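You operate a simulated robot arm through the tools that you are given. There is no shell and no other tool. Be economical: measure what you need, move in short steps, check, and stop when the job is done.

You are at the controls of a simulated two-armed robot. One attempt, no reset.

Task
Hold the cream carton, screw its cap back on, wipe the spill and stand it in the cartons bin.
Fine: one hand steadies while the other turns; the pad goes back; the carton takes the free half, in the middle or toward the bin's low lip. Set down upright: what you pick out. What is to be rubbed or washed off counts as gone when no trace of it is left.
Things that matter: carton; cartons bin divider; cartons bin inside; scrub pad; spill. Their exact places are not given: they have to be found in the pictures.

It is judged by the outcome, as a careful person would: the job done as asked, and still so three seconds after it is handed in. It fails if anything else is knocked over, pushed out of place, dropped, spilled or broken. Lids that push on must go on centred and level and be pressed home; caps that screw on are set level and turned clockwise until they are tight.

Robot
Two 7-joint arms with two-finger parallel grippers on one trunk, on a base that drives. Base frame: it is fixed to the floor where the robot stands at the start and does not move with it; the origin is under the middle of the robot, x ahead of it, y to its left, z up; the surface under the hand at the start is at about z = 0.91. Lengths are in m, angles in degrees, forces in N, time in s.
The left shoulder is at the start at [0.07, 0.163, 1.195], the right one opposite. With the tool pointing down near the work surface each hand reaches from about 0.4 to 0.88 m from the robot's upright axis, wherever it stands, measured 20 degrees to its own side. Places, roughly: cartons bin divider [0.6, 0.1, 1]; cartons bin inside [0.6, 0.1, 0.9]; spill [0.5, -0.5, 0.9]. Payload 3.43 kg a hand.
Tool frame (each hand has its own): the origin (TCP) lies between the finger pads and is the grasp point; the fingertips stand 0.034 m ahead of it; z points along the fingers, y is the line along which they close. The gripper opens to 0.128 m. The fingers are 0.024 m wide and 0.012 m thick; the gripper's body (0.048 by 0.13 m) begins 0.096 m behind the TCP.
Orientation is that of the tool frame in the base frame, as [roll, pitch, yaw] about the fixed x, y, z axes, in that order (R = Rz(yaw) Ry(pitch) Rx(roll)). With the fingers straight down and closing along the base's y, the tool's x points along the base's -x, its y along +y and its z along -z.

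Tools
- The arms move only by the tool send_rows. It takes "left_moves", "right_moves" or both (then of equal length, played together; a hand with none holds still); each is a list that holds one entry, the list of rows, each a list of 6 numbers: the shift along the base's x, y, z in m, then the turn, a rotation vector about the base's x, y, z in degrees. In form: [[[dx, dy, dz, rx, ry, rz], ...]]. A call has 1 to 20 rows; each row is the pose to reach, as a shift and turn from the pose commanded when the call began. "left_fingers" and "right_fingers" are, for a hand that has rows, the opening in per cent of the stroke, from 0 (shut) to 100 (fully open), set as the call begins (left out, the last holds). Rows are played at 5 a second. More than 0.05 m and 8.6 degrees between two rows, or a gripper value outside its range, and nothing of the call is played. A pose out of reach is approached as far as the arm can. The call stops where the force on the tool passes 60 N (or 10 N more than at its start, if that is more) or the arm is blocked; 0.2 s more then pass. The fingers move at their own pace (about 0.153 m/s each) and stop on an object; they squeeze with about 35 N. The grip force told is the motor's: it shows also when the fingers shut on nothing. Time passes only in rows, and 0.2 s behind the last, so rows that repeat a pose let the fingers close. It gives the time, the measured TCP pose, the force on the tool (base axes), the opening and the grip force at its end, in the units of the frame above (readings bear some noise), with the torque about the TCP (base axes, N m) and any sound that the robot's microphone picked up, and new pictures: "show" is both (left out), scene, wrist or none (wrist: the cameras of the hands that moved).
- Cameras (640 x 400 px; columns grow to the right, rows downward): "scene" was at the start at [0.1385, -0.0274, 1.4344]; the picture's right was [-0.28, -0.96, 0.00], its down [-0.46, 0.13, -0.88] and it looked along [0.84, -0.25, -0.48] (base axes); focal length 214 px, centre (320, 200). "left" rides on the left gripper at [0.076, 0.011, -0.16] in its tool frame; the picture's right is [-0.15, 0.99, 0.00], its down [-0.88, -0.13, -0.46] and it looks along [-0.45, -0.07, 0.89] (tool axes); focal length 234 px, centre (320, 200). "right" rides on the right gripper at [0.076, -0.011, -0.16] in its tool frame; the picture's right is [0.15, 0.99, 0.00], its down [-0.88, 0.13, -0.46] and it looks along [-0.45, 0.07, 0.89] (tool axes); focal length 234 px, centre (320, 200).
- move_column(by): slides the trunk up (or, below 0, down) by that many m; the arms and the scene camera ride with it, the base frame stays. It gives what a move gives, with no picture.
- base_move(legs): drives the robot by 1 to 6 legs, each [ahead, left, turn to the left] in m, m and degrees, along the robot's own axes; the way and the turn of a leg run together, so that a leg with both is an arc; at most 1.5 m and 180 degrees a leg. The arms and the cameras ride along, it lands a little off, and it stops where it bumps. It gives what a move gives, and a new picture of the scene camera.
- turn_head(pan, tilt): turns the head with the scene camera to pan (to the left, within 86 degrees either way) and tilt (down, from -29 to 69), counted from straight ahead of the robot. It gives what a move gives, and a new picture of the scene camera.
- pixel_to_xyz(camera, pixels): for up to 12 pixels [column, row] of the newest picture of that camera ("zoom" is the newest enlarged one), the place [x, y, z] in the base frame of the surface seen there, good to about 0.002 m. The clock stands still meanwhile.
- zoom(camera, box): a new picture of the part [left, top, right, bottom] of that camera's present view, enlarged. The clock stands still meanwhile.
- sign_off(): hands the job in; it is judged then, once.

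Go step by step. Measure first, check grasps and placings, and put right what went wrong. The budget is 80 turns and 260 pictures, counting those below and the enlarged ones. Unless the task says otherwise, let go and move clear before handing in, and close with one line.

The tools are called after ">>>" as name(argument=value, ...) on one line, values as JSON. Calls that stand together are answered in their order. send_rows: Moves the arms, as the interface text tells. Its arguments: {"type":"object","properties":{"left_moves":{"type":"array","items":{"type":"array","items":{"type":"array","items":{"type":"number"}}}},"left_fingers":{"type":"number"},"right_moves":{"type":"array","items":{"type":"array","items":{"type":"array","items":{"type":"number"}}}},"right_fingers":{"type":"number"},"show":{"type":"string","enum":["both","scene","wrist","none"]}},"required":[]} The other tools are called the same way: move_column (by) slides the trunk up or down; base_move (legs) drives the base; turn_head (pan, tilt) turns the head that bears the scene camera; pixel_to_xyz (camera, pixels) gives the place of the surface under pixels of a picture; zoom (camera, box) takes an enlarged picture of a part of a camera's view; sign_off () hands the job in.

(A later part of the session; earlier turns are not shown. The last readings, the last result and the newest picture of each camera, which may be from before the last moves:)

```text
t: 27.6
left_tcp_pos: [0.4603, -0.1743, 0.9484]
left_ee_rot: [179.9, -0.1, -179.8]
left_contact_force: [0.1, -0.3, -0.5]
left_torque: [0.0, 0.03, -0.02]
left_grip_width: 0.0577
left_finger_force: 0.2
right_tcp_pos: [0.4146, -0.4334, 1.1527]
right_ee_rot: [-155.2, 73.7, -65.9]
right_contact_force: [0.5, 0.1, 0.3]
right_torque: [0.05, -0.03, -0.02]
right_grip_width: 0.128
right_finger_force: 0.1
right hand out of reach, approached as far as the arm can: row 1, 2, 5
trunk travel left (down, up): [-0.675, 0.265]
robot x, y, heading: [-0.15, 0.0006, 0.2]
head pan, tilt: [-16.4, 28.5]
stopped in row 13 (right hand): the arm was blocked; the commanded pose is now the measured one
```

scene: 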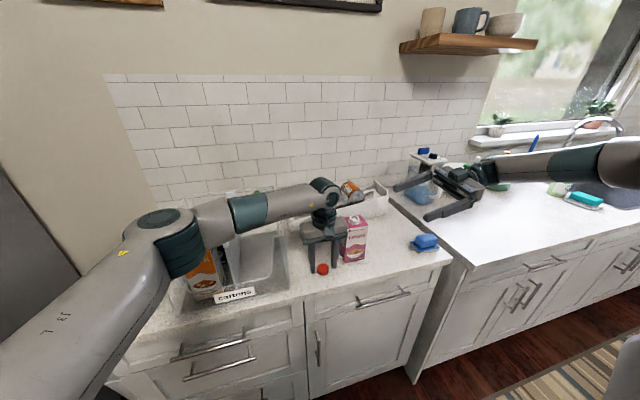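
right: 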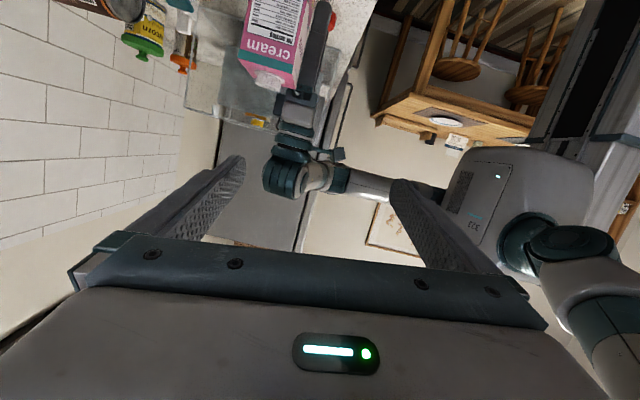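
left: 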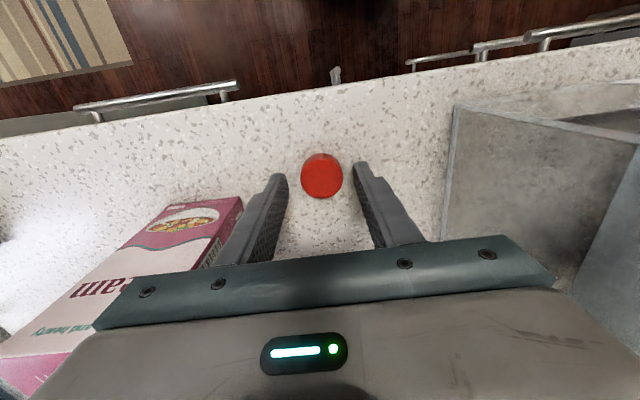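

The right hand now points along +y, 15° down. I close the left hand on the cap first.

>>> send_rows(left_moves=[[[0, 0, 0, 0, 0, 0], [0, 0, 0, 0, 0, 0], [0, 0, 0, 0, 0, 0]]], left_fingers=0, show="none")

>>> send_rows(left_moves=[[[0, 0, 0.04, 0, 0, 0], [0, 0, 0.08, 0, 0, 0], [0, 0.02, 0.12, 0, 0, 0], [0, 0.04, 0.16, 0, 0, 0], [0, 0.05, 0.2, 0, 0, 0], [0, 0.05, 0.2, 0, 0, 0]]], right_moves=[[[0, 0, 0, 0, 0, 0], [0, 0, 0, 0, 0, 0], [0.02, 0, 0, 0, 2, 0], [0.045, 0, 0, 0, 4, 0], [0.07, 0, 0, 0, 6, 0], [0.086, 0, 0, 0, 6.8, 0]]])

>>> zoom(camera="left", box=[240, 100, 400, 200])

```text
t: 28.4
left_tcp_pos: [0.4578, -0.173, 0.9483]
left_ee_rot: [179.9, 0.0, -179.8]
left_contact_force: [-1.9, 0.3, 2.0]
left_torque: [-0.04, 0.03, -0.03]
left_grip_width: 0.0329
left_finger_force: 35.0
right_tcp_pos: [0.4128, -0.432, 1.1526]
right_ee_rot: [-155.5, 73.7, -66.0]
right_contact_force: [-0.3, -0.6, 0.0]
right_torque: [0.01, -0.02, 0.04]
right_grip_width: 0.1279
right_finger_force: 0.0
trunk travel left (down, up): [-0.675, 0.265]
robot x, y, heading: [-0.148, -0.0006, 0.2]
head pan, tilt: [-16.4, 28.5]
```

```text
t: 29.8
left_tcp_pos: [0.462, -0.1221, 1.1483]
left_ee_rot: [-180.0, -0.1, -179.6]
left_contact_force: [0.5, -0.5, 0.5]
left_torque: [0.01, -0.01, -0.02]
left_grip_width: 0.0332
left_finger_force: 35.3
right_tcp_pos: [0.4992, -0.4321, 1.1537]
right_ee_rot: [179.4, 75.1, -90.2]
right_contact_force: [-0.8, 0.0, 0.4]
right_torque: [-0.02, -0.02, -0.02]
right_grip_width: 0.1277
right_finger_force: 0.0
trunk travel left (down, up): [-0.675, 0.265]
robot x, y, heading: [-0.149, 0.0, -0.0]
head pan, tilt: [-16.4, 28.5]
```

scene: 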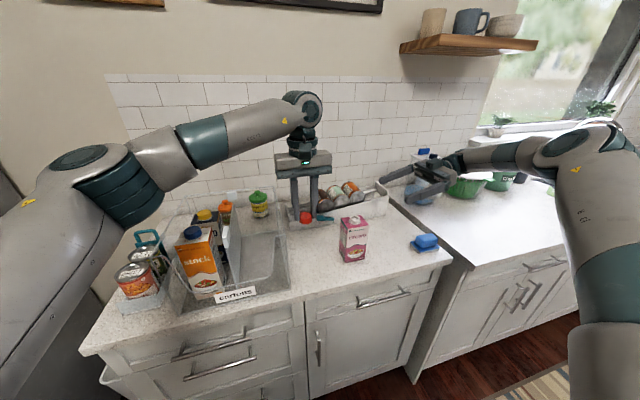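
right: 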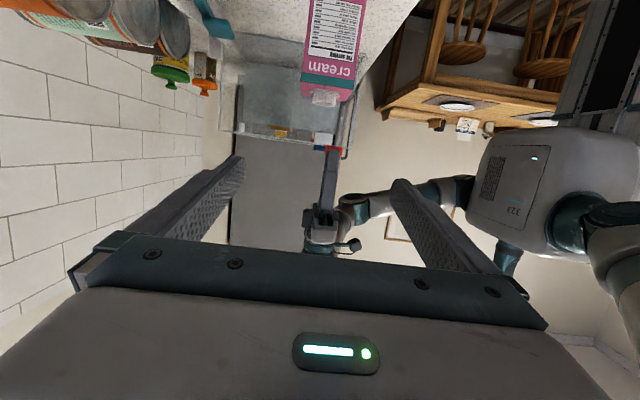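
left: 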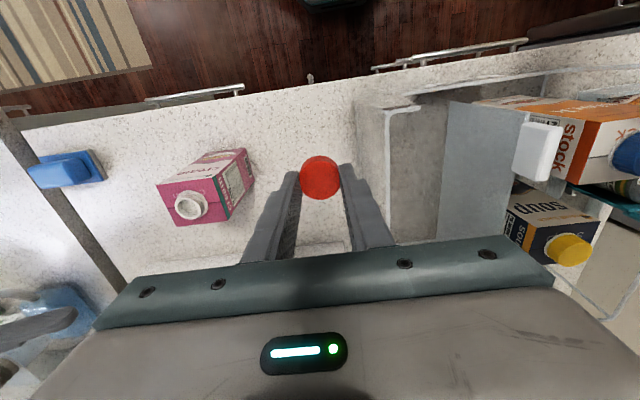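

```text
4.00 times, centred on (320, 150) of left
```

zoom: 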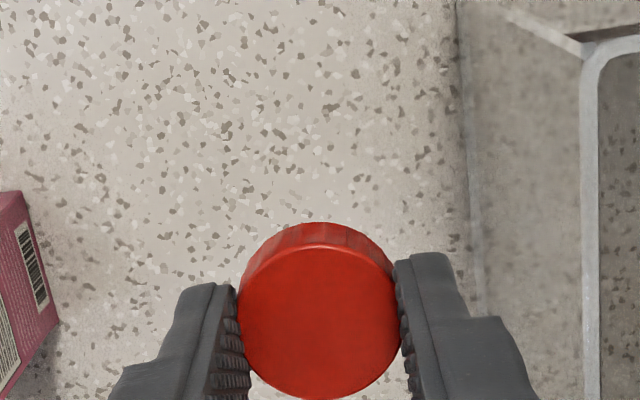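

The cap is held. I measure the cap centre relative to the TCP and the neck from this view.

>>> pixel_to_xyz(camera="zoom", pixels=[[318, 323], [318, 254], [318, 394], [250, 323], [386, 323]])

>>> zoom(camera="left", box=[150, 140, 262, 240])

>>> zoom(camera="scene", box=[320, 200, 400, 270])

```text
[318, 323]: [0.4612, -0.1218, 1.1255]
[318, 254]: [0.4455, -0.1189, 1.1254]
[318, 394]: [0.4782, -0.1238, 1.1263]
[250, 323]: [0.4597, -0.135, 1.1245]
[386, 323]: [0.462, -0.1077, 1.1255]
```

```text
4.00 times, centred on (206, 190) of left
```

zoom: 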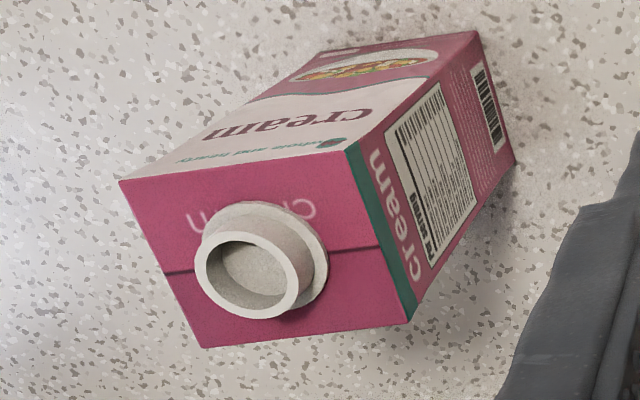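

```text
5.71 times, centred on (360, 235) of scene
```

zoom: 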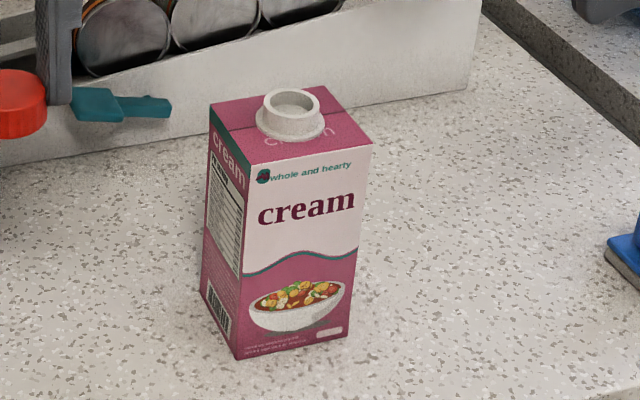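

>>> pixel_to_xyz(camera="zoom", pixels=[[266, 104], [317, 104], [291, 89], [291, 117], [262, 125], [320, 130], [212, 105], [373, 143], [312, 88], [250, 162]])

>>> zoom(camera="left", box=[160, 180, 224, 230])

```text
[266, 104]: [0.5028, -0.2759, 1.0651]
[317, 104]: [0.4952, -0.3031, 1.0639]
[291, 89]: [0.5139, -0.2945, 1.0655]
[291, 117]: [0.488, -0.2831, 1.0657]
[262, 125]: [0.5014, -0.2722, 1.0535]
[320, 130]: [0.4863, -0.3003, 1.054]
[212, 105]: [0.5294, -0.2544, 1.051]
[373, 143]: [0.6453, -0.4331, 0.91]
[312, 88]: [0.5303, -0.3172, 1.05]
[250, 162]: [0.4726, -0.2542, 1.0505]
```

```text
8.00 times, centred on (192, 205) of left
```

zoom: 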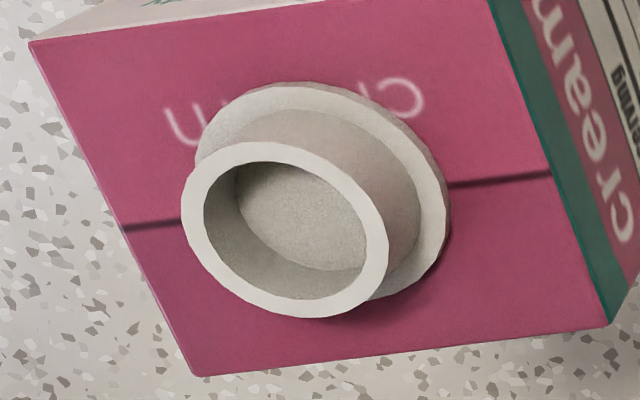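

>>> pixel_to_xyz(camera="zoom", pixels=[[193, 215], [376, 250], [262, 152], [310, 306], [215, 168], [350, 190], [225, 275], [362, 290], [36, 42], [490, 4], [608, 322], [200, 372]])

```text
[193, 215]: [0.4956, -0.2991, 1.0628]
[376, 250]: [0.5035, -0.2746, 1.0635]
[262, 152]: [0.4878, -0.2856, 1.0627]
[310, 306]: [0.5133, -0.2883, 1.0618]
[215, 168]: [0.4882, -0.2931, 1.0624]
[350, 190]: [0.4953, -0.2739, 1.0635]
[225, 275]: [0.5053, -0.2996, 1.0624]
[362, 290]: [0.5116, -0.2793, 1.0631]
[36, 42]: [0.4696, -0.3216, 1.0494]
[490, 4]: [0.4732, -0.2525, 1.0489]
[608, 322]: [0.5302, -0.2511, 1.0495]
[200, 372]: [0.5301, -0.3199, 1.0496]
```

The neck centre is [0.5005, −0.288], rim z 1.0635; the cap sits exactly at the TCP with its bottom about 0.040 m below. I bring the right hand over the carton and down around its body.

>>> send_rows(right_moves=[[[0.001, 0.047, 0, 0, 0, 0], [0.002, 0.095, 0, 0, 0, 0], [0.002, 0.142, 0, 0, 0, 0], [0.002, 0.142, -0.04, 0, 0, 0], [0.002, 0.142, -0.08, 0, 0, 0], [0.002, 0.142, -0.12, 0, 0, 0], [0.002, 0.142, -0.153, 0, 0, 0], [0.002, 0.142, -0.153, 0, 0, 0]]])

>>> zoom(camera="scene", box=[270, 160, 480, 290])

```text
t: 31.6
left_tcp_pos: [0.4602, -0.1237, 1.1495]
left_ee_rot: [180.0, 0.1, -179.8]
left_contact_force: [0.0, -0.5, 0.0]
left_torque: [0.02, -0.03, 0.04]
left_grip_width: 0.0328
left_finger_force: 35.0
right_tcp_pos: [0.4945, -0.29, 1.0049]
right_ee_rot: [-179.9, 75.1, -89.6]
right_contact_force: [-0.2, -0.5, -0.4]
right_torque: [-0.01, 0.01, 0.0]
right_grip_width: 0.1281
right_finger_force: 0.0
right hand out of reach, approached as far as the arm can: row 7, 8
trunk travel left (down, up): [-0.675, 0.265]
robot x, y, heading: [-0.1469, 0.004, 0.1]
head pan, tilt: [-16.4, 28.5]
```

scene: 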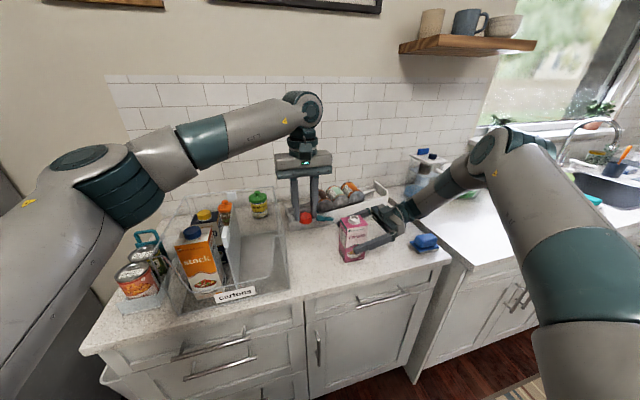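
right: 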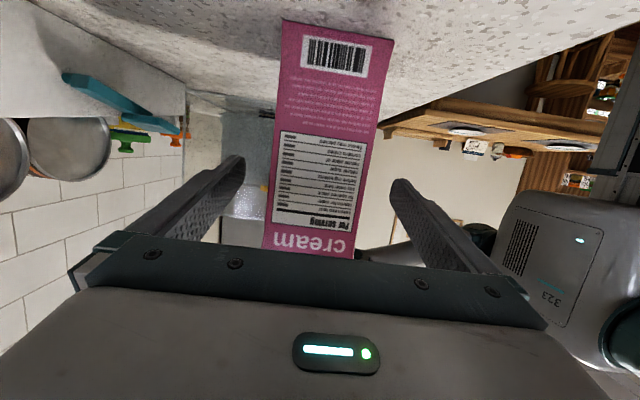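

```text
3.05 times, centred on (375, 225) of scene
```

zoom: 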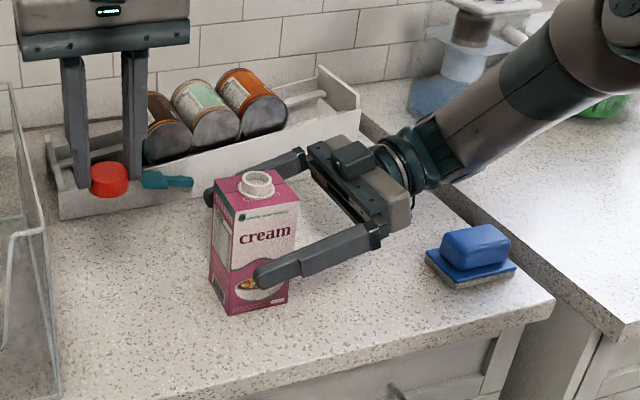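

The fingers straddle the carton, about 6 mm off-centre in x. I shift to centre before closing.

>>> send_rows(right_moves=[[[0.003, 0, 0, 0, 0, 0], [0.006, 0, 0, 0, 0, 0], [0.006, 0, 0, 0, 0, 0]]], show="wrist")

>>> pixel_to_xyz(camera="right", pixels=[[278, 150], [370, 150], [320, 150], [272, 220], [355, 235], [240, 170], [398, 190]])

```text
t: 32.4
left_tcp_pos: [0.4609, -0.1223, 1.1493]
left_ee_rot: [-180.0, -0.1, -179.7]
left_contact_force: [0.4, 0.5, 0.1]
left_torque: [0.01, -0.01, -0.02]
left_grip_width: 0.0331
left_finger_force: 35.1
right_tcp_pos: [0.4997, -0.2872, 1.0086]
right_ee_rot: [179.8, 74.8, -90.0]
right_contact_force: [0.3, 0.2, 0.4]
right_torque: [-0.02, -0.01, 0.0]
right_grip_width: 0.1279
right_finger_force: 0.1
right hand out of reach, approached as far as the arm can: row 2, 3
trunk travel left (down, up): [-0.675, 0.265]
robot x, y, heading: [-0.149, -0.0005, 0.2]
head pan, tilt: [-16.4, 28.5]
```

right: 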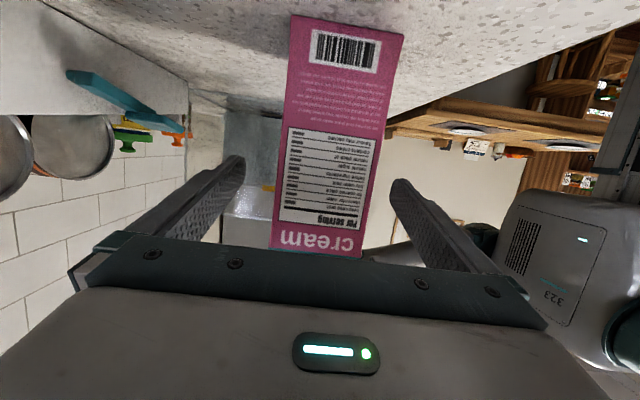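

```text
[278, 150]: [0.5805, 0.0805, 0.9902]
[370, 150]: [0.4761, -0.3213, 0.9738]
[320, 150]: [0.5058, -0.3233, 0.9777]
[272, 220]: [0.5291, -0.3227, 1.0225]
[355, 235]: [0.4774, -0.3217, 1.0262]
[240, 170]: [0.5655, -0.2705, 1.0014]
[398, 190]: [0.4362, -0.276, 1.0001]
```

Centred (finger faces at x 0.436 and 0.566). Closing the right hand on the carton.

>>> send_rows(right_moves=[[[0, 0, 0, 0, 0, 0], [0, 0, 0, 0, 0, 0], [0, 0, 0, 0, 0, 0]]], right_fingers=0, show="scene")

>>> zoom(camera="left", box=[152, 175, 232, 225])

>>> zoom(camera="scene", box=[320, 200, 400, 270])

```text
t: 33.2
left_tcp_pos: [0.4608, -0.1215, 1.1491]
left_ee_rot: [179.9, 0.0, -179.7]
left_contact_force: [-1.2, -0.9, 0.1]
left_torque: [0.01, 0.01, 0.02]
left_grip_width: 0.033
left_finger_force: 35.3
right_tcp_pos: [0.4992, -0.288, 1.0084]
right_ee_rot: [179.9, 74.9, -89.9]
right_contact_force: [-0.4, 0.1, 1.3]
right_torque: [-0.17, 0.18, -0.03]
right_grip_width: 0.0618
right_finger_force: 34.7
trunk travel left (down, up): [-0.675, 0.265]
robot x, y, heading: [-0.1467, 0.0014, 0.3]
head pan, tilt: [-16.4, 28.5]
```

scene: 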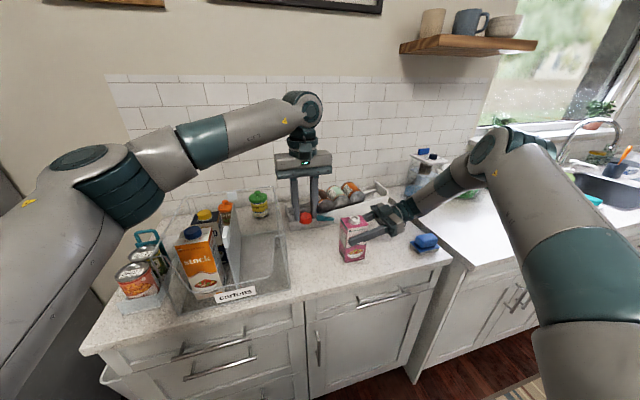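

```text
8.00 times, centred on (192, 200) of left
```

zoom: 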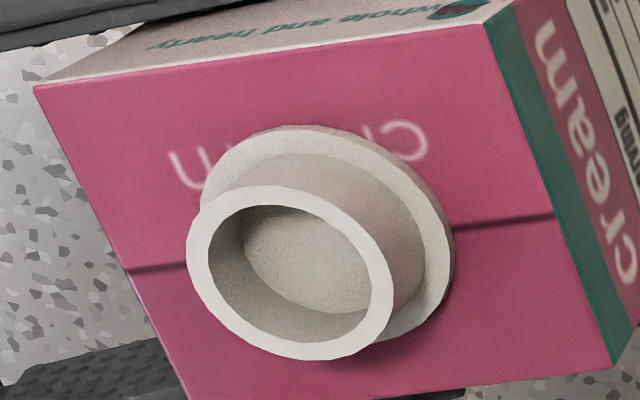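

```text
5.71 times, centred on (360, 235) of scene
```

zoom: 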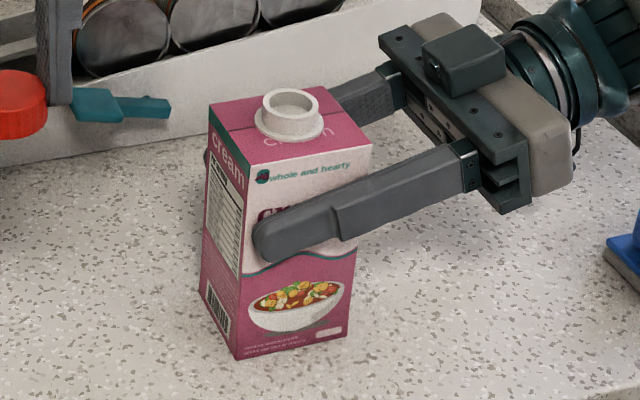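

>>> pixel_to_xyz(camera="zoom", pixels=[[266, 104], [317, 104], [291, 90], [291, 117], [212, 105], [250, 162], [435, 45]])

>>> pixel_to_xyz(camera="left", pixels=[[176.7, 206.2], [199.7, 211], [185.5, 199.3], [190.5, 219], [180, 203], [197, 204], [181, 214], [198, 216]])

```text
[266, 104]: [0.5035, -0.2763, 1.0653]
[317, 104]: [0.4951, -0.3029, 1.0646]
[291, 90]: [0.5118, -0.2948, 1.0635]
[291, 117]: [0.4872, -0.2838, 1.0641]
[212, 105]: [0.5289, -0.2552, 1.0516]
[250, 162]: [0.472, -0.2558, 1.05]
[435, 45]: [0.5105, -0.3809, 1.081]
```

```text
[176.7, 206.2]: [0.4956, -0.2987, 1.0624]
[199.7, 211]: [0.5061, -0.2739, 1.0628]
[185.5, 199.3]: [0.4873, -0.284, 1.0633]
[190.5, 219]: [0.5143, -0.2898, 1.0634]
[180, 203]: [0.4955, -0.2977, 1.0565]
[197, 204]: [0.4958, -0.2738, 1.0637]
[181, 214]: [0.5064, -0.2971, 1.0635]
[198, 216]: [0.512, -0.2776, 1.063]
```

The carton is held firmly and its neck did not move. The left hand goes over the neck at z≈1.15, pre-rotating +64° to leave clockwise travel.

>>> send_rows(left_moves=[[[0.005, -0.02, 0, 0, 0, 8], [0.01, -0.04, 0, 0, 0, 16], [0.015, -0.06, 0, 0, 0, 24], [0.02, -0.08, 0, 0, 0, 32], [0.025, -0.1, 0, 0, 0, 40], [0.03, -0.12, 0, 0, 0, 48], [0.035, -0.145, 0, 0, 0, 56], [0.04, -0.1655, 0, 0, 0, 64], [0.04, -0.1655, 0, 0, 0, 64]]])

```text
t: 35.2
left_tcp_pos: [0.4941, -0.2133, 1.1499]
left_ee_rot: [-179.9, -0.1, -115.6]
left_contact_force: [0.7, 0.1, -0.1]
left_torque: [-0.02, 0.02, -0.02]
left_grip_width: 0.0334
left_finger_force: 35.0
left hand out of reach, approached as far as the arm can: row 6, 7, 8, 9
right_tcp_pos: [0.4982, -0.2885, 1.0095]
right_ee_rot: [179.9, 74.9, -89.9]
right_contact_force: [-1.5, -4.3, 5.1]
right_torque: [0.04, 0.18, 0.08]
right_grip_width: 0.0618
right_finger_force: 34.7
trunk travel left (down, up): [-0.675, 0.265]
robot x, y, heading: [-0.15, -0.0018, 0.2]
head pan, tilt: [-16.4, 28.5]
```

scene: 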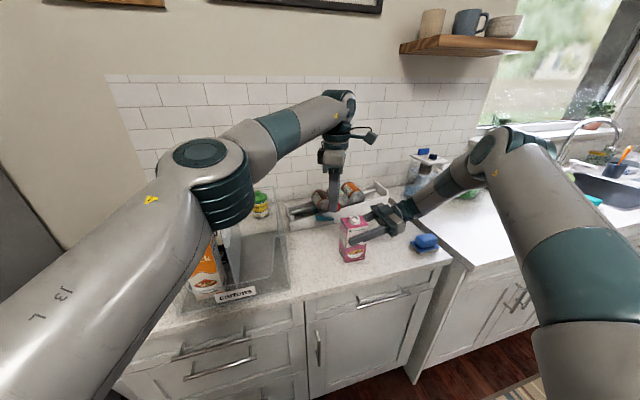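
left: 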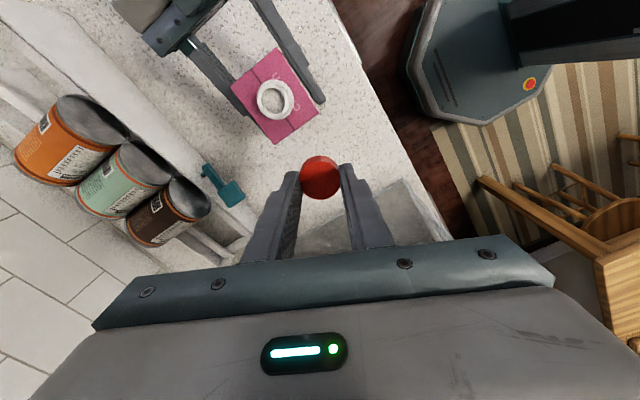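

+64° is out of reach there. I go to the neck with yaw back near 0 and test the clockwise travel (negative) in the air.

>>> send_rows(left_moves=[[[0, 0, 0, 0, 0, -8.4], [0, 0, 0, 0, 0, -16.8], [0.001, -0.01, 0, 0, 0, -25.2], [0.002, -0.03, 0, 0, 0, -33.6], [0.004, -0.05, 0, 0, 0, -42], [0.005, -0.065, 0, 0, 0, -50.4], [0.0064, -0.074, 0, 0, 0, -58.8], [0.0064, -0.074, 0, 0, 0, -67.2], [0.0064, -0.074, 0, 0, 0, -75.6], [0.0064, -0.074, 0, 0, 0, -84], [0.0064, -0.074, 0, 0, 0, -92.4], [0.0064, -0.074, 0, 0, 0, -100.8], [0.0064, -0.074, 0, 0, 0, -109.2], [0.0064, -0.074, 0, 0, 0, -117.6], [0.0064, -0.074, 0, 0, 0, -126], [0.0064, -0.074, 0, 0, 0, -134.4], [0.0064, -0.074, 0, 0, 0, -142.8], [0.0064, -0.074, 0, 0, 0, -150]]])

```text
t: 39.0
left_tcp_pos: [0.3406, -0.2647, 1.1495]
left_ee_rot: [179.6, 1.5, 99.0]
left_contact_force: [0.1, -0.2, -0.6]
left_torque: [0.0, 0.03, 0.01]
left_grip_width: 0.0329
left_finger_force: 34.9
left hand out of reach, approached as far as the arm can: row 3, 4, 5, 6, 7, 8, 9, 10, 11, 12, 13, 14, 15, 16, 17, 18
right_tcp_pos: [0.5, -0.2881, 1.0084]
right_ee_rot: [179.7, 75.0, -89.9]
right_contact_force: [-4.0, -0.2, 3.8]
right_torque: [-0.33, 0.1, -0.14]
right_grip_width: 0.0618
right_finger_force: 35.1
trunk travel left (down, up): [-0.675, 0.265]
robot x, y, heading: [-0.1485, -0.0028, 0.0]
head pan, tilt: [-16.4, 28.5]
```

scene: 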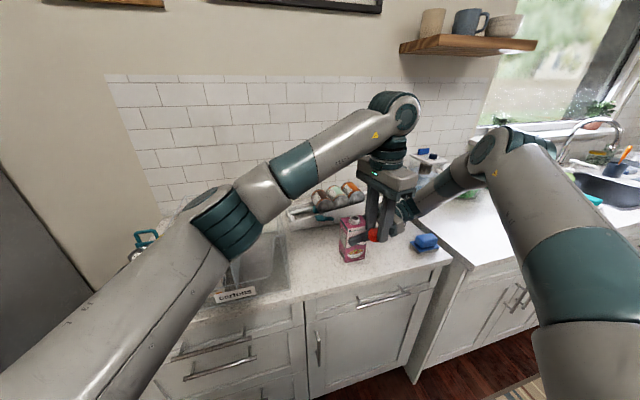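
left: 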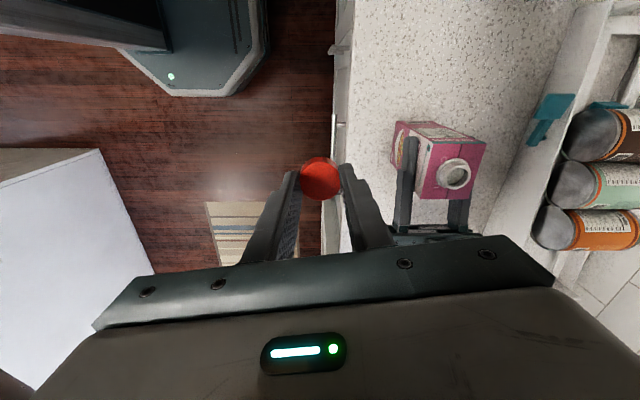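

The left arm cannot reach well that far to its off side. I retract the left hand, then carry the carton with the right hand to a spot nearer the middle that both hands can reach.

>>> send_rows(left_moves=[[[0, 0, 0.04, 0, 0, 8], [0, 0.02, 0.08, 0, 0, 16], [0, 0.05, 0.1, 0, 0, 24], [0, 0.08, 0.1, 0, 0, 32], [0, 0.11, 0.1, 0, 0, 40], [0, 0.14, 0.1, 0, 0, 48], [0, 0.17, 0.1, 0, 0, 56], [0, 0.2, 0.1, 0, 0, 64], [0, 0.23, 0.1, 0, 0, 72], [0.01, 0.26, 0.1, 0, 0, 81], [0.01, 0.26, 0.1, 0, 0, 81]]], show="none")

>>> send_rows(right_moves=[[[0, 0, 0.015, 0, 0, 0], [0, 0, 0.03, 0, 0, 0], [-0.006, 0.03, 0.03, 0, 0, 0], [-0.012, 0.06, 0.03, 0, 0, 0], [-0.018, 0.09, 0.03, 0, 0, 0], [-0.024, 0.12, 0.03, 0, 0, 0], [-0.03, 0.155, 0.03, 0, 0, 0], [-0.03, 0.155, 0.03, 0, 0, 0]]])

```text
refused: row 10 steps farther than a row can; nothing moved
```

```text
t: 40.8
left_tcp_pos: [0.3428, -0.2648, 1.1499]
left_ee_rot: [179.5, 1.4, 99.0]
left_contact_force: [0.4, 0.1, -0.7]
left_torque: [0.02, -0.01, 0.0]
left_grip_width: 0.0331
left_finger_force: 35.2
right_tcp_pos: [0.469, -0.1348, 1.0375]
right_ee_rot: [179.4, 75.0, -90.1]
right_contact_force: [-0.3, -0.3, -6.1]
right_torque: [0.0, -0.03, -0.04]
right_grip_width: 0.0619
right_finger_force: 34.5
trunk travel left (down, up): [-0.675, 0.265]
robot x, y, heading: [-0.1503, -0.0015, 0.2]
head pan, tilt: [-16.4, 28.5]
```

scene: 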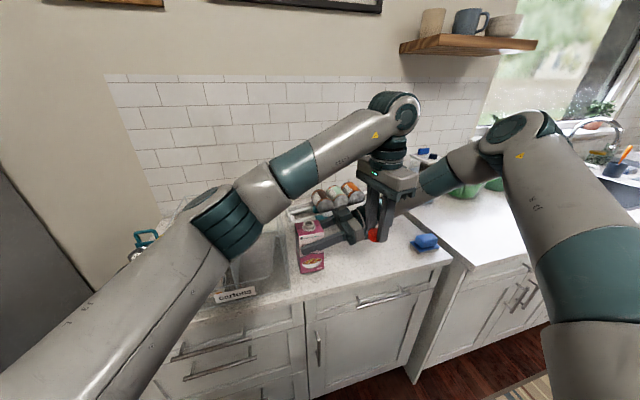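
right: 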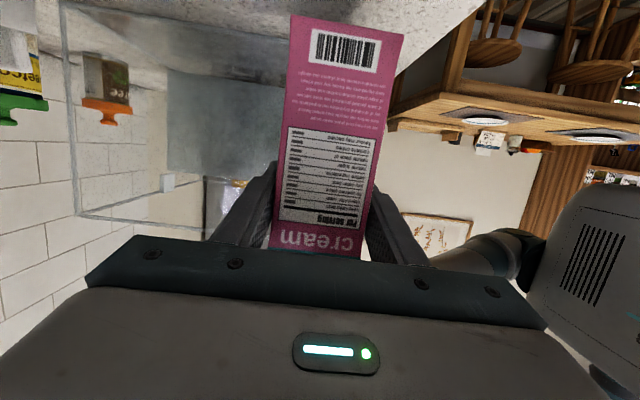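

The left call was refused (row too large), but the right carried the carton safely. I lower the carton to the counter and raise and swing the left hand to above it, yaw returned to ~180.

>>> send_rows(left_moves=[[[0, 0, 0.04, 0, 0, 0], [0, 0, 0.08, 0, 0, 0], [0, 0, 0.1, 0, 0, 8], [0, 0.01, 0.1, 0, 0, 16], [0.01, 0.025, 0.1, 0, 0, 24], [0.02, 0.04, 0.1, 0, 0, 32], [0.035, 0.055, 0.1, 0, 0, 40], [0.05, 0.07, 0.1, 0, 0, 48], [0.07, 0.085, 0.1, 0, 0, 56], [0.09, 0.1, 0.1, 0, 0, 64], [0.11, 0.115, 0.1, 0, 0, 72], [0.128, 0.13, 0.1, 0, 0, 80], [0.128, 0.13, 0.1, 0, 0, 80]]], right_moves=[[[0, 0, -0.01, 0, 0, 0], [0, 0, -0.02, 0, 0, 0], [0, 0, -0.0295, 0, 0, 0], [0, 0, -0.0295, 0, 0, 0], [0, 0, -0.0295, 0, 0, 0], [0, 0, -0.0295, 0, 0, 0], [0, 0, -0.0295, 0, 0, 0], [0, 0, -0.0295, 0, 0, 0], [0, 0, -0.0295, 0, 0, 0], [0, 0, -0.0295, 0, 0, 0], [0, 0, -0.0295, 0, 0, 0], [0, 0, -0.0295, 0, 0, 0], [0, 0, -0.0295, 0, 0, 0]]])

>>> zoom(camera="scene", box=[270, 180, 360, 280])

```text
t: 43.6
left_tcp_pos: [0.4719, -0.1313, 1.2549]
left_ee_rot: [179.5, 1.5, 179.1]
left_contact_force: [-0.3, -0.3, 0.3]
left_torque: [0.02, -0.02, 0.03]
left_grip_width: 0.0329
left_finger_force: 35.0
left hand out of reach, approached as far as the arm can: row 1, 2
right_tcp_pos: [0.4689, -0.1338, 1.0079]
right_ee_rot: [-179.9, 75.1, -89.6]
right_contact_force: [5.8, -3.6, 13.7]
right_torque: [-1.06, -0.17, 0.25]
right_grip_width: 0.0617
right_finger_force: 34.5
trunk travel left (down, up): [-0.675, 0.265]
robot x, y, heading: [-0.1456, 0.0009, 0.3]
head pan, tilt: [-16.4, 28.5]
```

scene: 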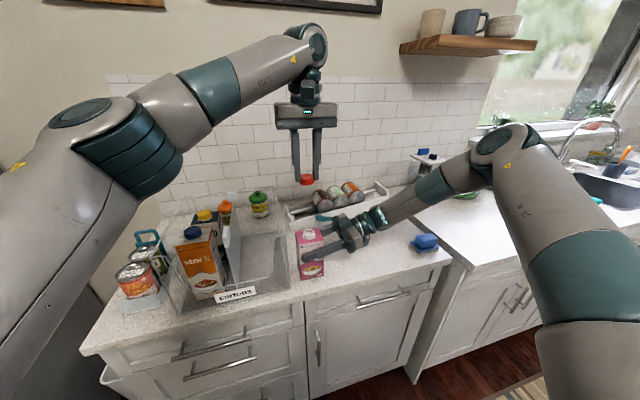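
right: 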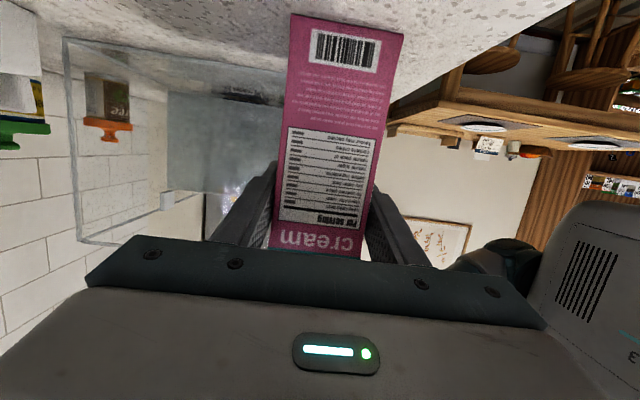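
left: 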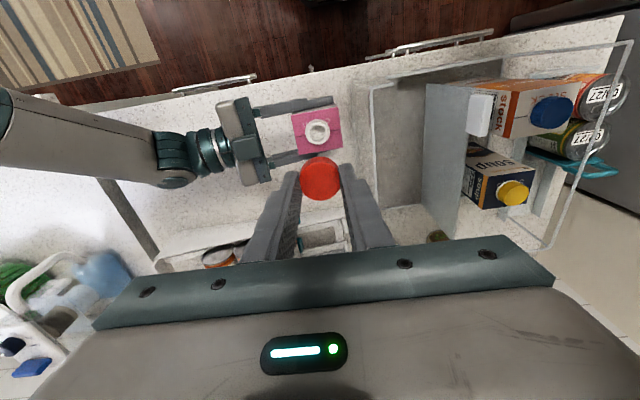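

```text
4.00 times, centred on (315, 230) of scene
```

zoom: 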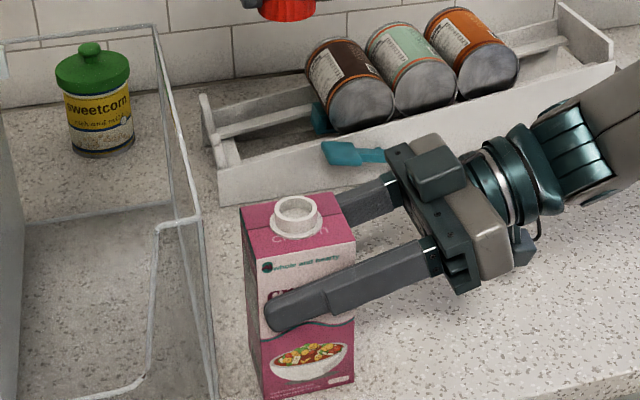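

Carton stands on the counter under the left hand. I measure the neck's new position and the cap.

>>> zoom(camera="left", box=[280, 100, 360, 150])

>>> pixel_to_xyz(camera="zoom", pixels=[[220, 255], [380, 255], [302, 172], [302, 330]])

>>> pixel_to_xyz(camera="scene", pixels=[[303.8, 233.5], [315, 233.5], [309.5, 230], [309.5, 237]])

```text
8.00 times, centred on (320, 125) of left
```

zoom: 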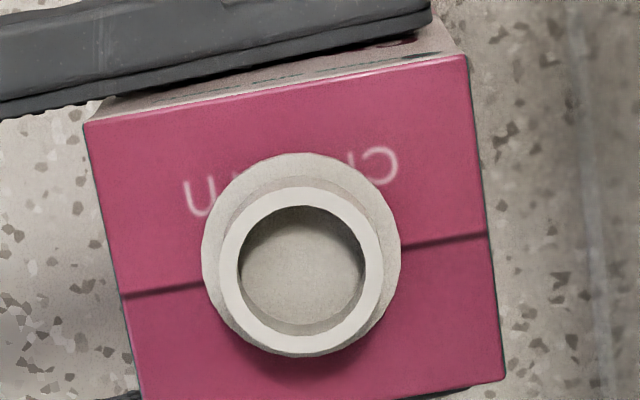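

```text
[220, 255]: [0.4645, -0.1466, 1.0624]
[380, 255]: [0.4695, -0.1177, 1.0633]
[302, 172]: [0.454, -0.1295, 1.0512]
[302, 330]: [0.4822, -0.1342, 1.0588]
```

```text
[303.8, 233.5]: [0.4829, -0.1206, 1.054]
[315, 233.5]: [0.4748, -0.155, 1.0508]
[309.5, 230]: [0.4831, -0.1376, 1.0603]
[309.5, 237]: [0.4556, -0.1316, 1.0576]
```

>>> pixel_to_xyz(camera="zoom", pixels=[[228, 270], [373, 270], [301, 196], [301, 343], [250, 217], [352, 217], [250, 323], [352, 323]])

>>> zoom(camera="left", box=[280, 150, 360, 200])

>>> pixel_to_xyz(camera="zoom", pixels=[[320, 230], [200, 230], [440, 230], [320, 120], [320, 350]])

```text
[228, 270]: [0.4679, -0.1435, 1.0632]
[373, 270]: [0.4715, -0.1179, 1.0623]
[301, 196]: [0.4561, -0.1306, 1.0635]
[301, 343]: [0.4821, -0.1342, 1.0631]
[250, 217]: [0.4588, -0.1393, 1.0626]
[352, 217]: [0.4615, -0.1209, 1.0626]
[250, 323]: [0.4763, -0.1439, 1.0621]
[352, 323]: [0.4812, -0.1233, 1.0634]
```

```text
8.00 times, centred on (320, 175) of left
```

zoom: 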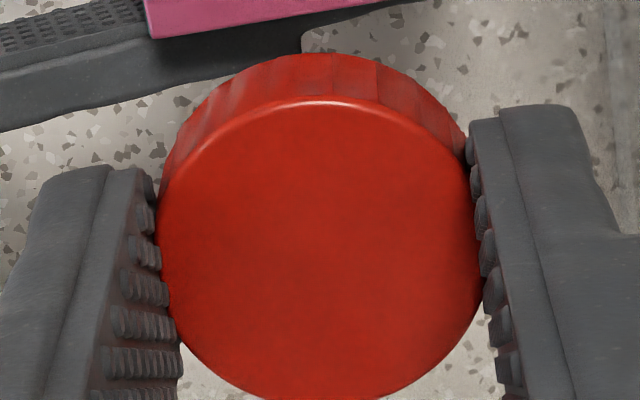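

```text
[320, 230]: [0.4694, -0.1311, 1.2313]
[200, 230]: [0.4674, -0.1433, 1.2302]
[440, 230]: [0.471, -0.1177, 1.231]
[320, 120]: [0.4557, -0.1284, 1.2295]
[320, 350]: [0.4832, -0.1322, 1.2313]
```

Neck at [0.4694, −0.1317]; cap at [0.4716, −0.1315] with a 1.5° tilt. I level it, centre it and lower to just above, then test yaw range.

>>> send_rows(left_moves=[[[-0.0015, 0, -0.03, -0.5, 1.5, 0.7], [-0.0015, 0, -0.07, -0.5, 1.5, 0.7], [-0.0015, 0, -0.11, -0.5, 1.5, 0.7], [-0.0015, 0, -0.125, -0.5, 1.5, 0.7], [-0.0015, 0, -0.125, -0.5, 1.5, 0.7]]], show="none")

>>> send_rows(left_moves=[[[0, 0, 0, 0, 0, 8], [0, 0, 0, 0, 0, 16], [0, 0, 0, 0, 0, 24], [0, 0, 0, 0, 0, 32], [0, 0, 0, 0, 0, 40], [0, 0, 0, 0, 0, 48], [0, 0, 0, 0, 0, 56], [0, 0, 0, 0, 0, 64], [0, 0, 0, 0, 0, 72], [0, 0, 0, 0, 0, 72]]])

```text
t: 44.8
left_tcp_pos: [0.4708, -0.1302, 1.1306]
left_ee_rot: [-179.9, 0.0, 179.7]
left_contact_force: [0.3, -1.0, -0.6]
left_torque: [-0.01, 0.01, 0.01]
left_grip_width: 0.0332
left_finger_force: 35.2
right_tcp_pos: [0.4691, -0.1332, 1.009]
right_ee_rot: [-180.0, 75.1, -89.7]
right_contact_force: [5.2, -2.0, 16.0]
right_torque: [-0.8, -0.2, 0.15]
right_grip_width: 0.0619
right_finger_force: 34.9
trunk travel left (down, up): [-0.675, 0.265]
robot x, y, heading: [-0.1506, -0.0, 0.2]
head pan, tilt: [-16.4, 28.5]
```

```text
t: 47.0
left_tcp_pos: [0.4724, -0.1311, 1.1305]
left_ee_rot: [-179.8, -0.1, -108.2]
left_contact_force: [-0.6, 1.1, -0.8]
left_torque: [0.03, 0.0, 0.01]
left_grip_width: 0.0332
left_finger_force: 34.7
right_tcp_pos: [0.469, -0.1326, 1.0088]
right_ee_rot: [179.9, 75.1, -89.7]
right_contact_force: [3.9, -0.8, 15.5]
right_torque: [0.04, -0.04, -0.04]
right_grip_width: 0.0617
right_finger_force: 35.1
trunk travel left (down, up): [-0.675, 0.265]
robot x, y, heading: [-0.1483, 0.0008, 0.2]
head pan, tilt: [-16.4, 28.5]
```

scene: 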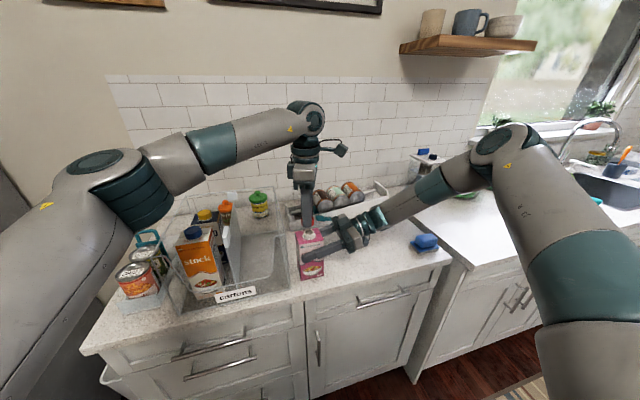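
left: 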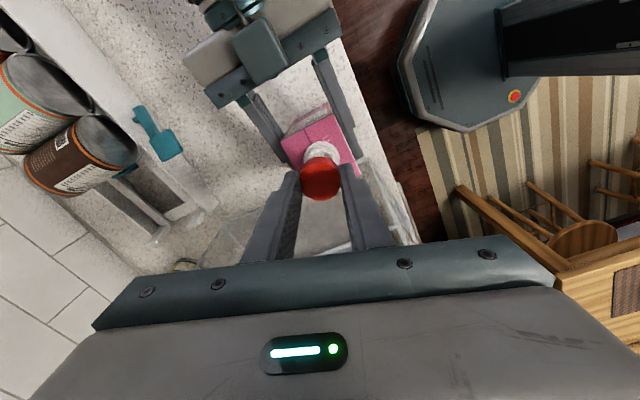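

+72° works here. Check cap centre in this pose against the neck.

>>> zoom(camera="left", box=[272, 130, 368, 205])

>>> zoom(camera="scene", box=[275, 190, 355, 250])

>>> pixel_to_xyz(camera="left", pixels=[[320, 181], [320, 166], [320, 196], [305, 181], [335, 181], [308, 150], [333, 150], [320, 145]])

```text
5.33 times, centred on (320, 168) of left
```

zoom: 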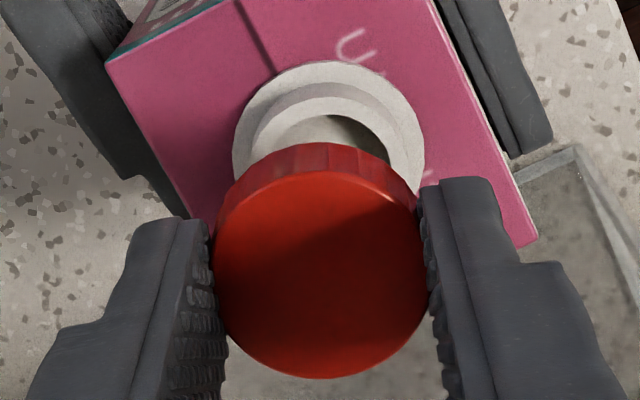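

```text
6.67 times, centred on (315, 220) of scene
```

zoom: 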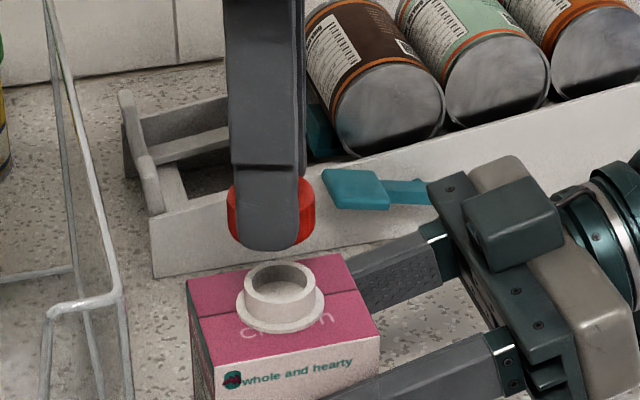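

```text
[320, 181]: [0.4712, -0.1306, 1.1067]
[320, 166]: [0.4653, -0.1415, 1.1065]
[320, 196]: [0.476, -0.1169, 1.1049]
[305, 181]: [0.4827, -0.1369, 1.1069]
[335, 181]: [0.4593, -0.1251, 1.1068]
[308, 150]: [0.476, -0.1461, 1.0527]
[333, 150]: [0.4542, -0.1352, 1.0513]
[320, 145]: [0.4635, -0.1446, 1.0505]
```

>>> pixel_to_xyz(camera="zoom", pixels=[[249, 278], [312, 278], [281, 264], [281, 294], [231, 205], [313, 215], [308, 200], [236, 225], [226, 150], [300, 130]])

```text
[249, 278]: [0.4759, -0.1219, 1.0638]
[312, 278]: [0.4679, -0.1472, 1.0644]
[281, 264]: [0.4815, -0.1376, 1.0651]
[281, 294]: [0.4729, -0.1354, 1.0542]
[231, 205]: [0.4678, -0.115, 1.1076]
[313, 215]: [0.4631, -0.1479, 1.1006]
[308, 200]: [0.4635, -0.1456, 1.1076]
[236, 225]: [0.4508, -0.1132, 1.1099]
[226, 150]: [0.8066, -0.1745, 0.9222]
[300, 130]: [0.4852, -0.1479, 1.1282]
```

The scene view suggests the cap is ~2–3 mm too far to +y; I correct by (−1.5, −2.2) mm, lower to just above the rim and recheck.

>>> send_rows(left_moves=[[[-0.0015, -0.0022, -0.01, 0, 0, 0], [-0.0015, -0.0022, -0.02, 0, 0, 0], [-0.0015, -0.0022, -0.023, 0, 0, 0]]], show="none")

>>> zoom(camera="left", box=[272, 130, 368, 205])

>>> zoom(camera="scene", box=[285, 205, 341, 245])

>>> zoom(camera="right", box=[240, 150, 420, 260])

```text
t: 47.8
left_tcp_pos: [0.47, -0.1333, 1.1066]
left_ee_rot: [-179.9, 0.0, -108.3]
left_contact_force: [-0.2, 0.6, -0.1]
left_torque: [0.0, -0.01, 0.0]
left_grip_width: 0.033
left_finger_force: 34.9
right_tcp_pos: [0.4695, -0.1336, 1.0093]
right_ee_rot: [-179.9, 75.1, -89.8]
right_contact_force: [3.6, 0.4, 15.9]
right_torque: [0.14, -0.01, 0.02]
right_grip_width: 0.062
right_finger_force: 35.0
trunk travel left (down, up): [-0.675, 0.265]
robot x, y, heading: [-0.1469, 0.0003, 0.1]
head pan, tilt: [-16.4, 28.5]
```

```text
5.33 times, centred on (320, 168) of left
```

zoom: 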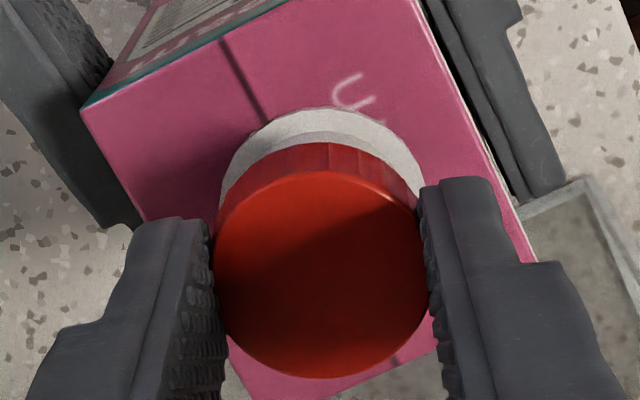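

```text
10.00 times, centred on (313, 225) of scene
```

zoom: 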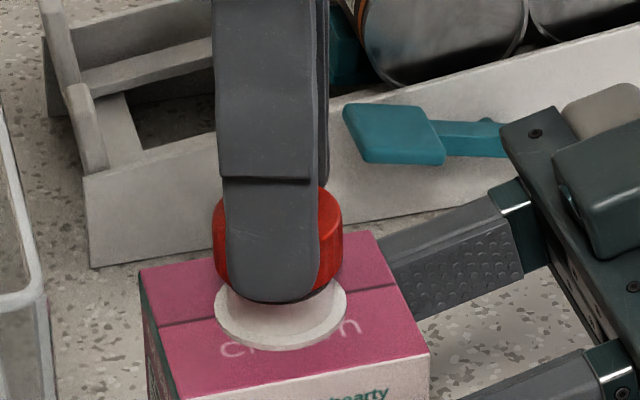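

```text
3.56 times, centred on (330, 205) of right
```

zoom: 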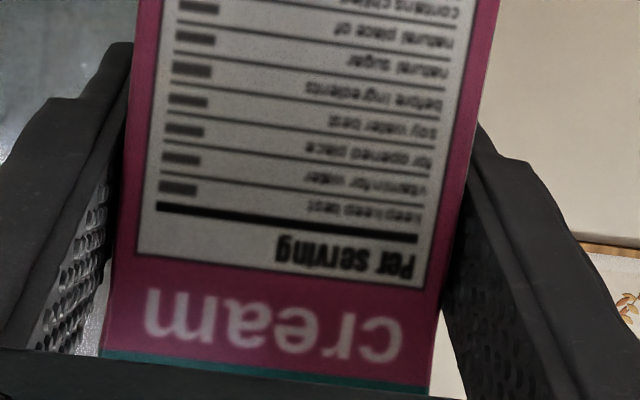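

Cap and neck are now aligned in both views (scene flange 214–347 vs cap 213–343; left view centred). Lowering gently onto the neck.

>>> send_rows(left_moves=[[[0, 0, -0.002, 0, 0, 0], [0, 0, -0.004, 0, 0, 0], [0, 0, -0.006, 0, 0, 0], [0, 0, -0.007, 0, 0, 0]]], show="none")

```text
t: 48.8
left_tcp_pos: [0.469, -0.1325, 1.0983]
left_ee_rot: [-179.8, 0.0, -108.3]
left_contact_force: [-1.3, -0.2, -0.3]
left_torque: [-0.07, 0.08, -0.01]
left_grip_width: 0.0329
left_finger_force: 34.8
right_tcp_pos: [0.4694, -0.1324, 1.0082]
right_ee_rot: [-180.0, 75.1, -89.7]
right_contact_force: [3.3, 1.2, 15.1]
right_torque: [0.06, 0.11, 0.0]
right_grip_width: 0.0616
right_finger_force: 35.1
trunk travel left (down, up): [-0.675, 0.265]
robot x, y, heading: [-0.1473, 0.0032, 0.3]
head pan, tilt: [-16.4, 28.5]
```

>>> send_rows(left_moves=[[[0, 0, -0.002, 0, 0, 0], [0, 0, -0.003, 0, 0, 0], [0, 0, -0.004, 0, 0, 0], [0, 0, -0.005, 0, 0, 0]]], show="none")

>>> zoom(camera="scene", box=[285, 205, 341, 245])

```text
t: 49.8
left_tcp_pos: [0.4688, -0.134, 1.0943]
left_ee_rot: [179.9, 0.0, -108.3]
left_contact_force: [-2.0, -2.6, 0.2]
left_torque: [0.11, 0.07, -0.01]
left_grip_width: 0.0331
left_finger_force: 35.0
right_tcp_pos: [0.4688, -0.1327, 1.0083]
right_ee_rot: [-179.9, 75.1, -89.6]
right_contact_force: [4.1, 2.4, 14.9]
right_torque: [0.06, 0.14, 0.04]
right_grip_width: 0.0619
right_finger_force: 34.9
trunk travel left (down, up): [-0.675, 0.265]
robot x, y, heading: [-0.1531, 0.0027, 0.4]
head pan, tilt: [-16.4, 28.5]
```

```text
10.00 times, centred on (313, 225) of scene
```

zoom: 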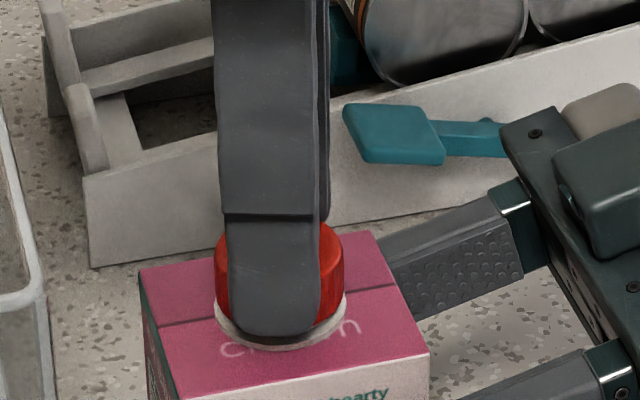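

The cap is over the neck down near the flange. Now I turn clockwise while pressing down slightly.

>>> send_rows(left_moves=[[[0, 0, -0.001, 0, 0, 0], [0, 0, -0.0015, 0, 0, -8], [0, 0, -0.0015, 0, 0, -16], [0, 0, -0.002, 0, 0, -24], [0, 0, -0.002, 0, 0, -32], [0, 0, -0.002, 0, 0, -40], [0, 0, -0.0025, 0, 0, -48], [0, 0, -0.0025, 0, 0, -56], [0, 0, -0.0025, 0, 0, -64], [0, 0, -0.0025, 0, 0, -72]]], show="wrist")

>>> zoom(camera="scene", box=[285, 205, 341, 245])

```text
t: 52.0
left_tcp_pos: [0.4681, -0.1316, 1.0936]
left_ee_rot: [-179.9, 0.1, 179.5]
left_contact_force: [-10.9, -6.0, 15.5]
left_torque: [-0.23, 0.37, -0.01]
left_grip_width: 0.0329
left_finger_force: 34.9
right_tcp_pos: [0.4683, -0.1335, 1.0082]
right_ee_rot: [179.9, 75.0, -89.7]
right_contact_force: [14.9, 9.5, 2.7]
right_torque: [0.8, 0.26, -0.11]
right_grip_width: 0.0618
right_finger_force: 35.6
trunk travel left (down, up): [-0.675, 0.265]
robot x, y, heading: [-0.1497, -0.0077, 0.2]
head pan, tilt: [-16.4, 28.5]
```

left: 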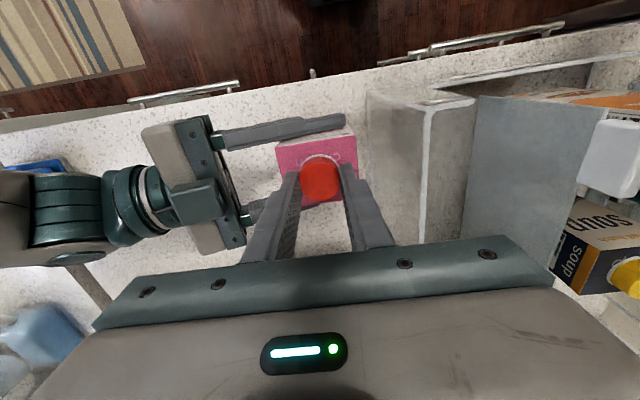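

```text
10.00 times, centred on (313, 225) of scene
```

zoom: 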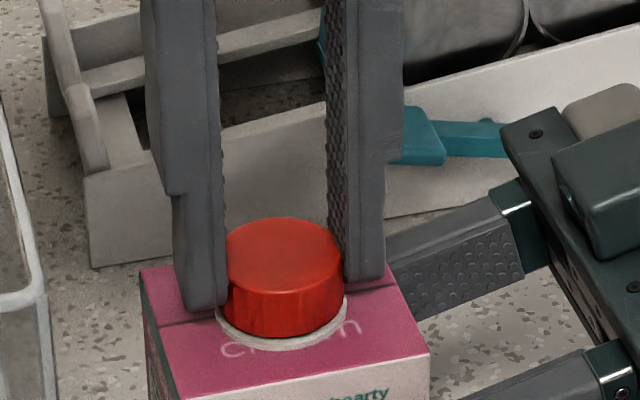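

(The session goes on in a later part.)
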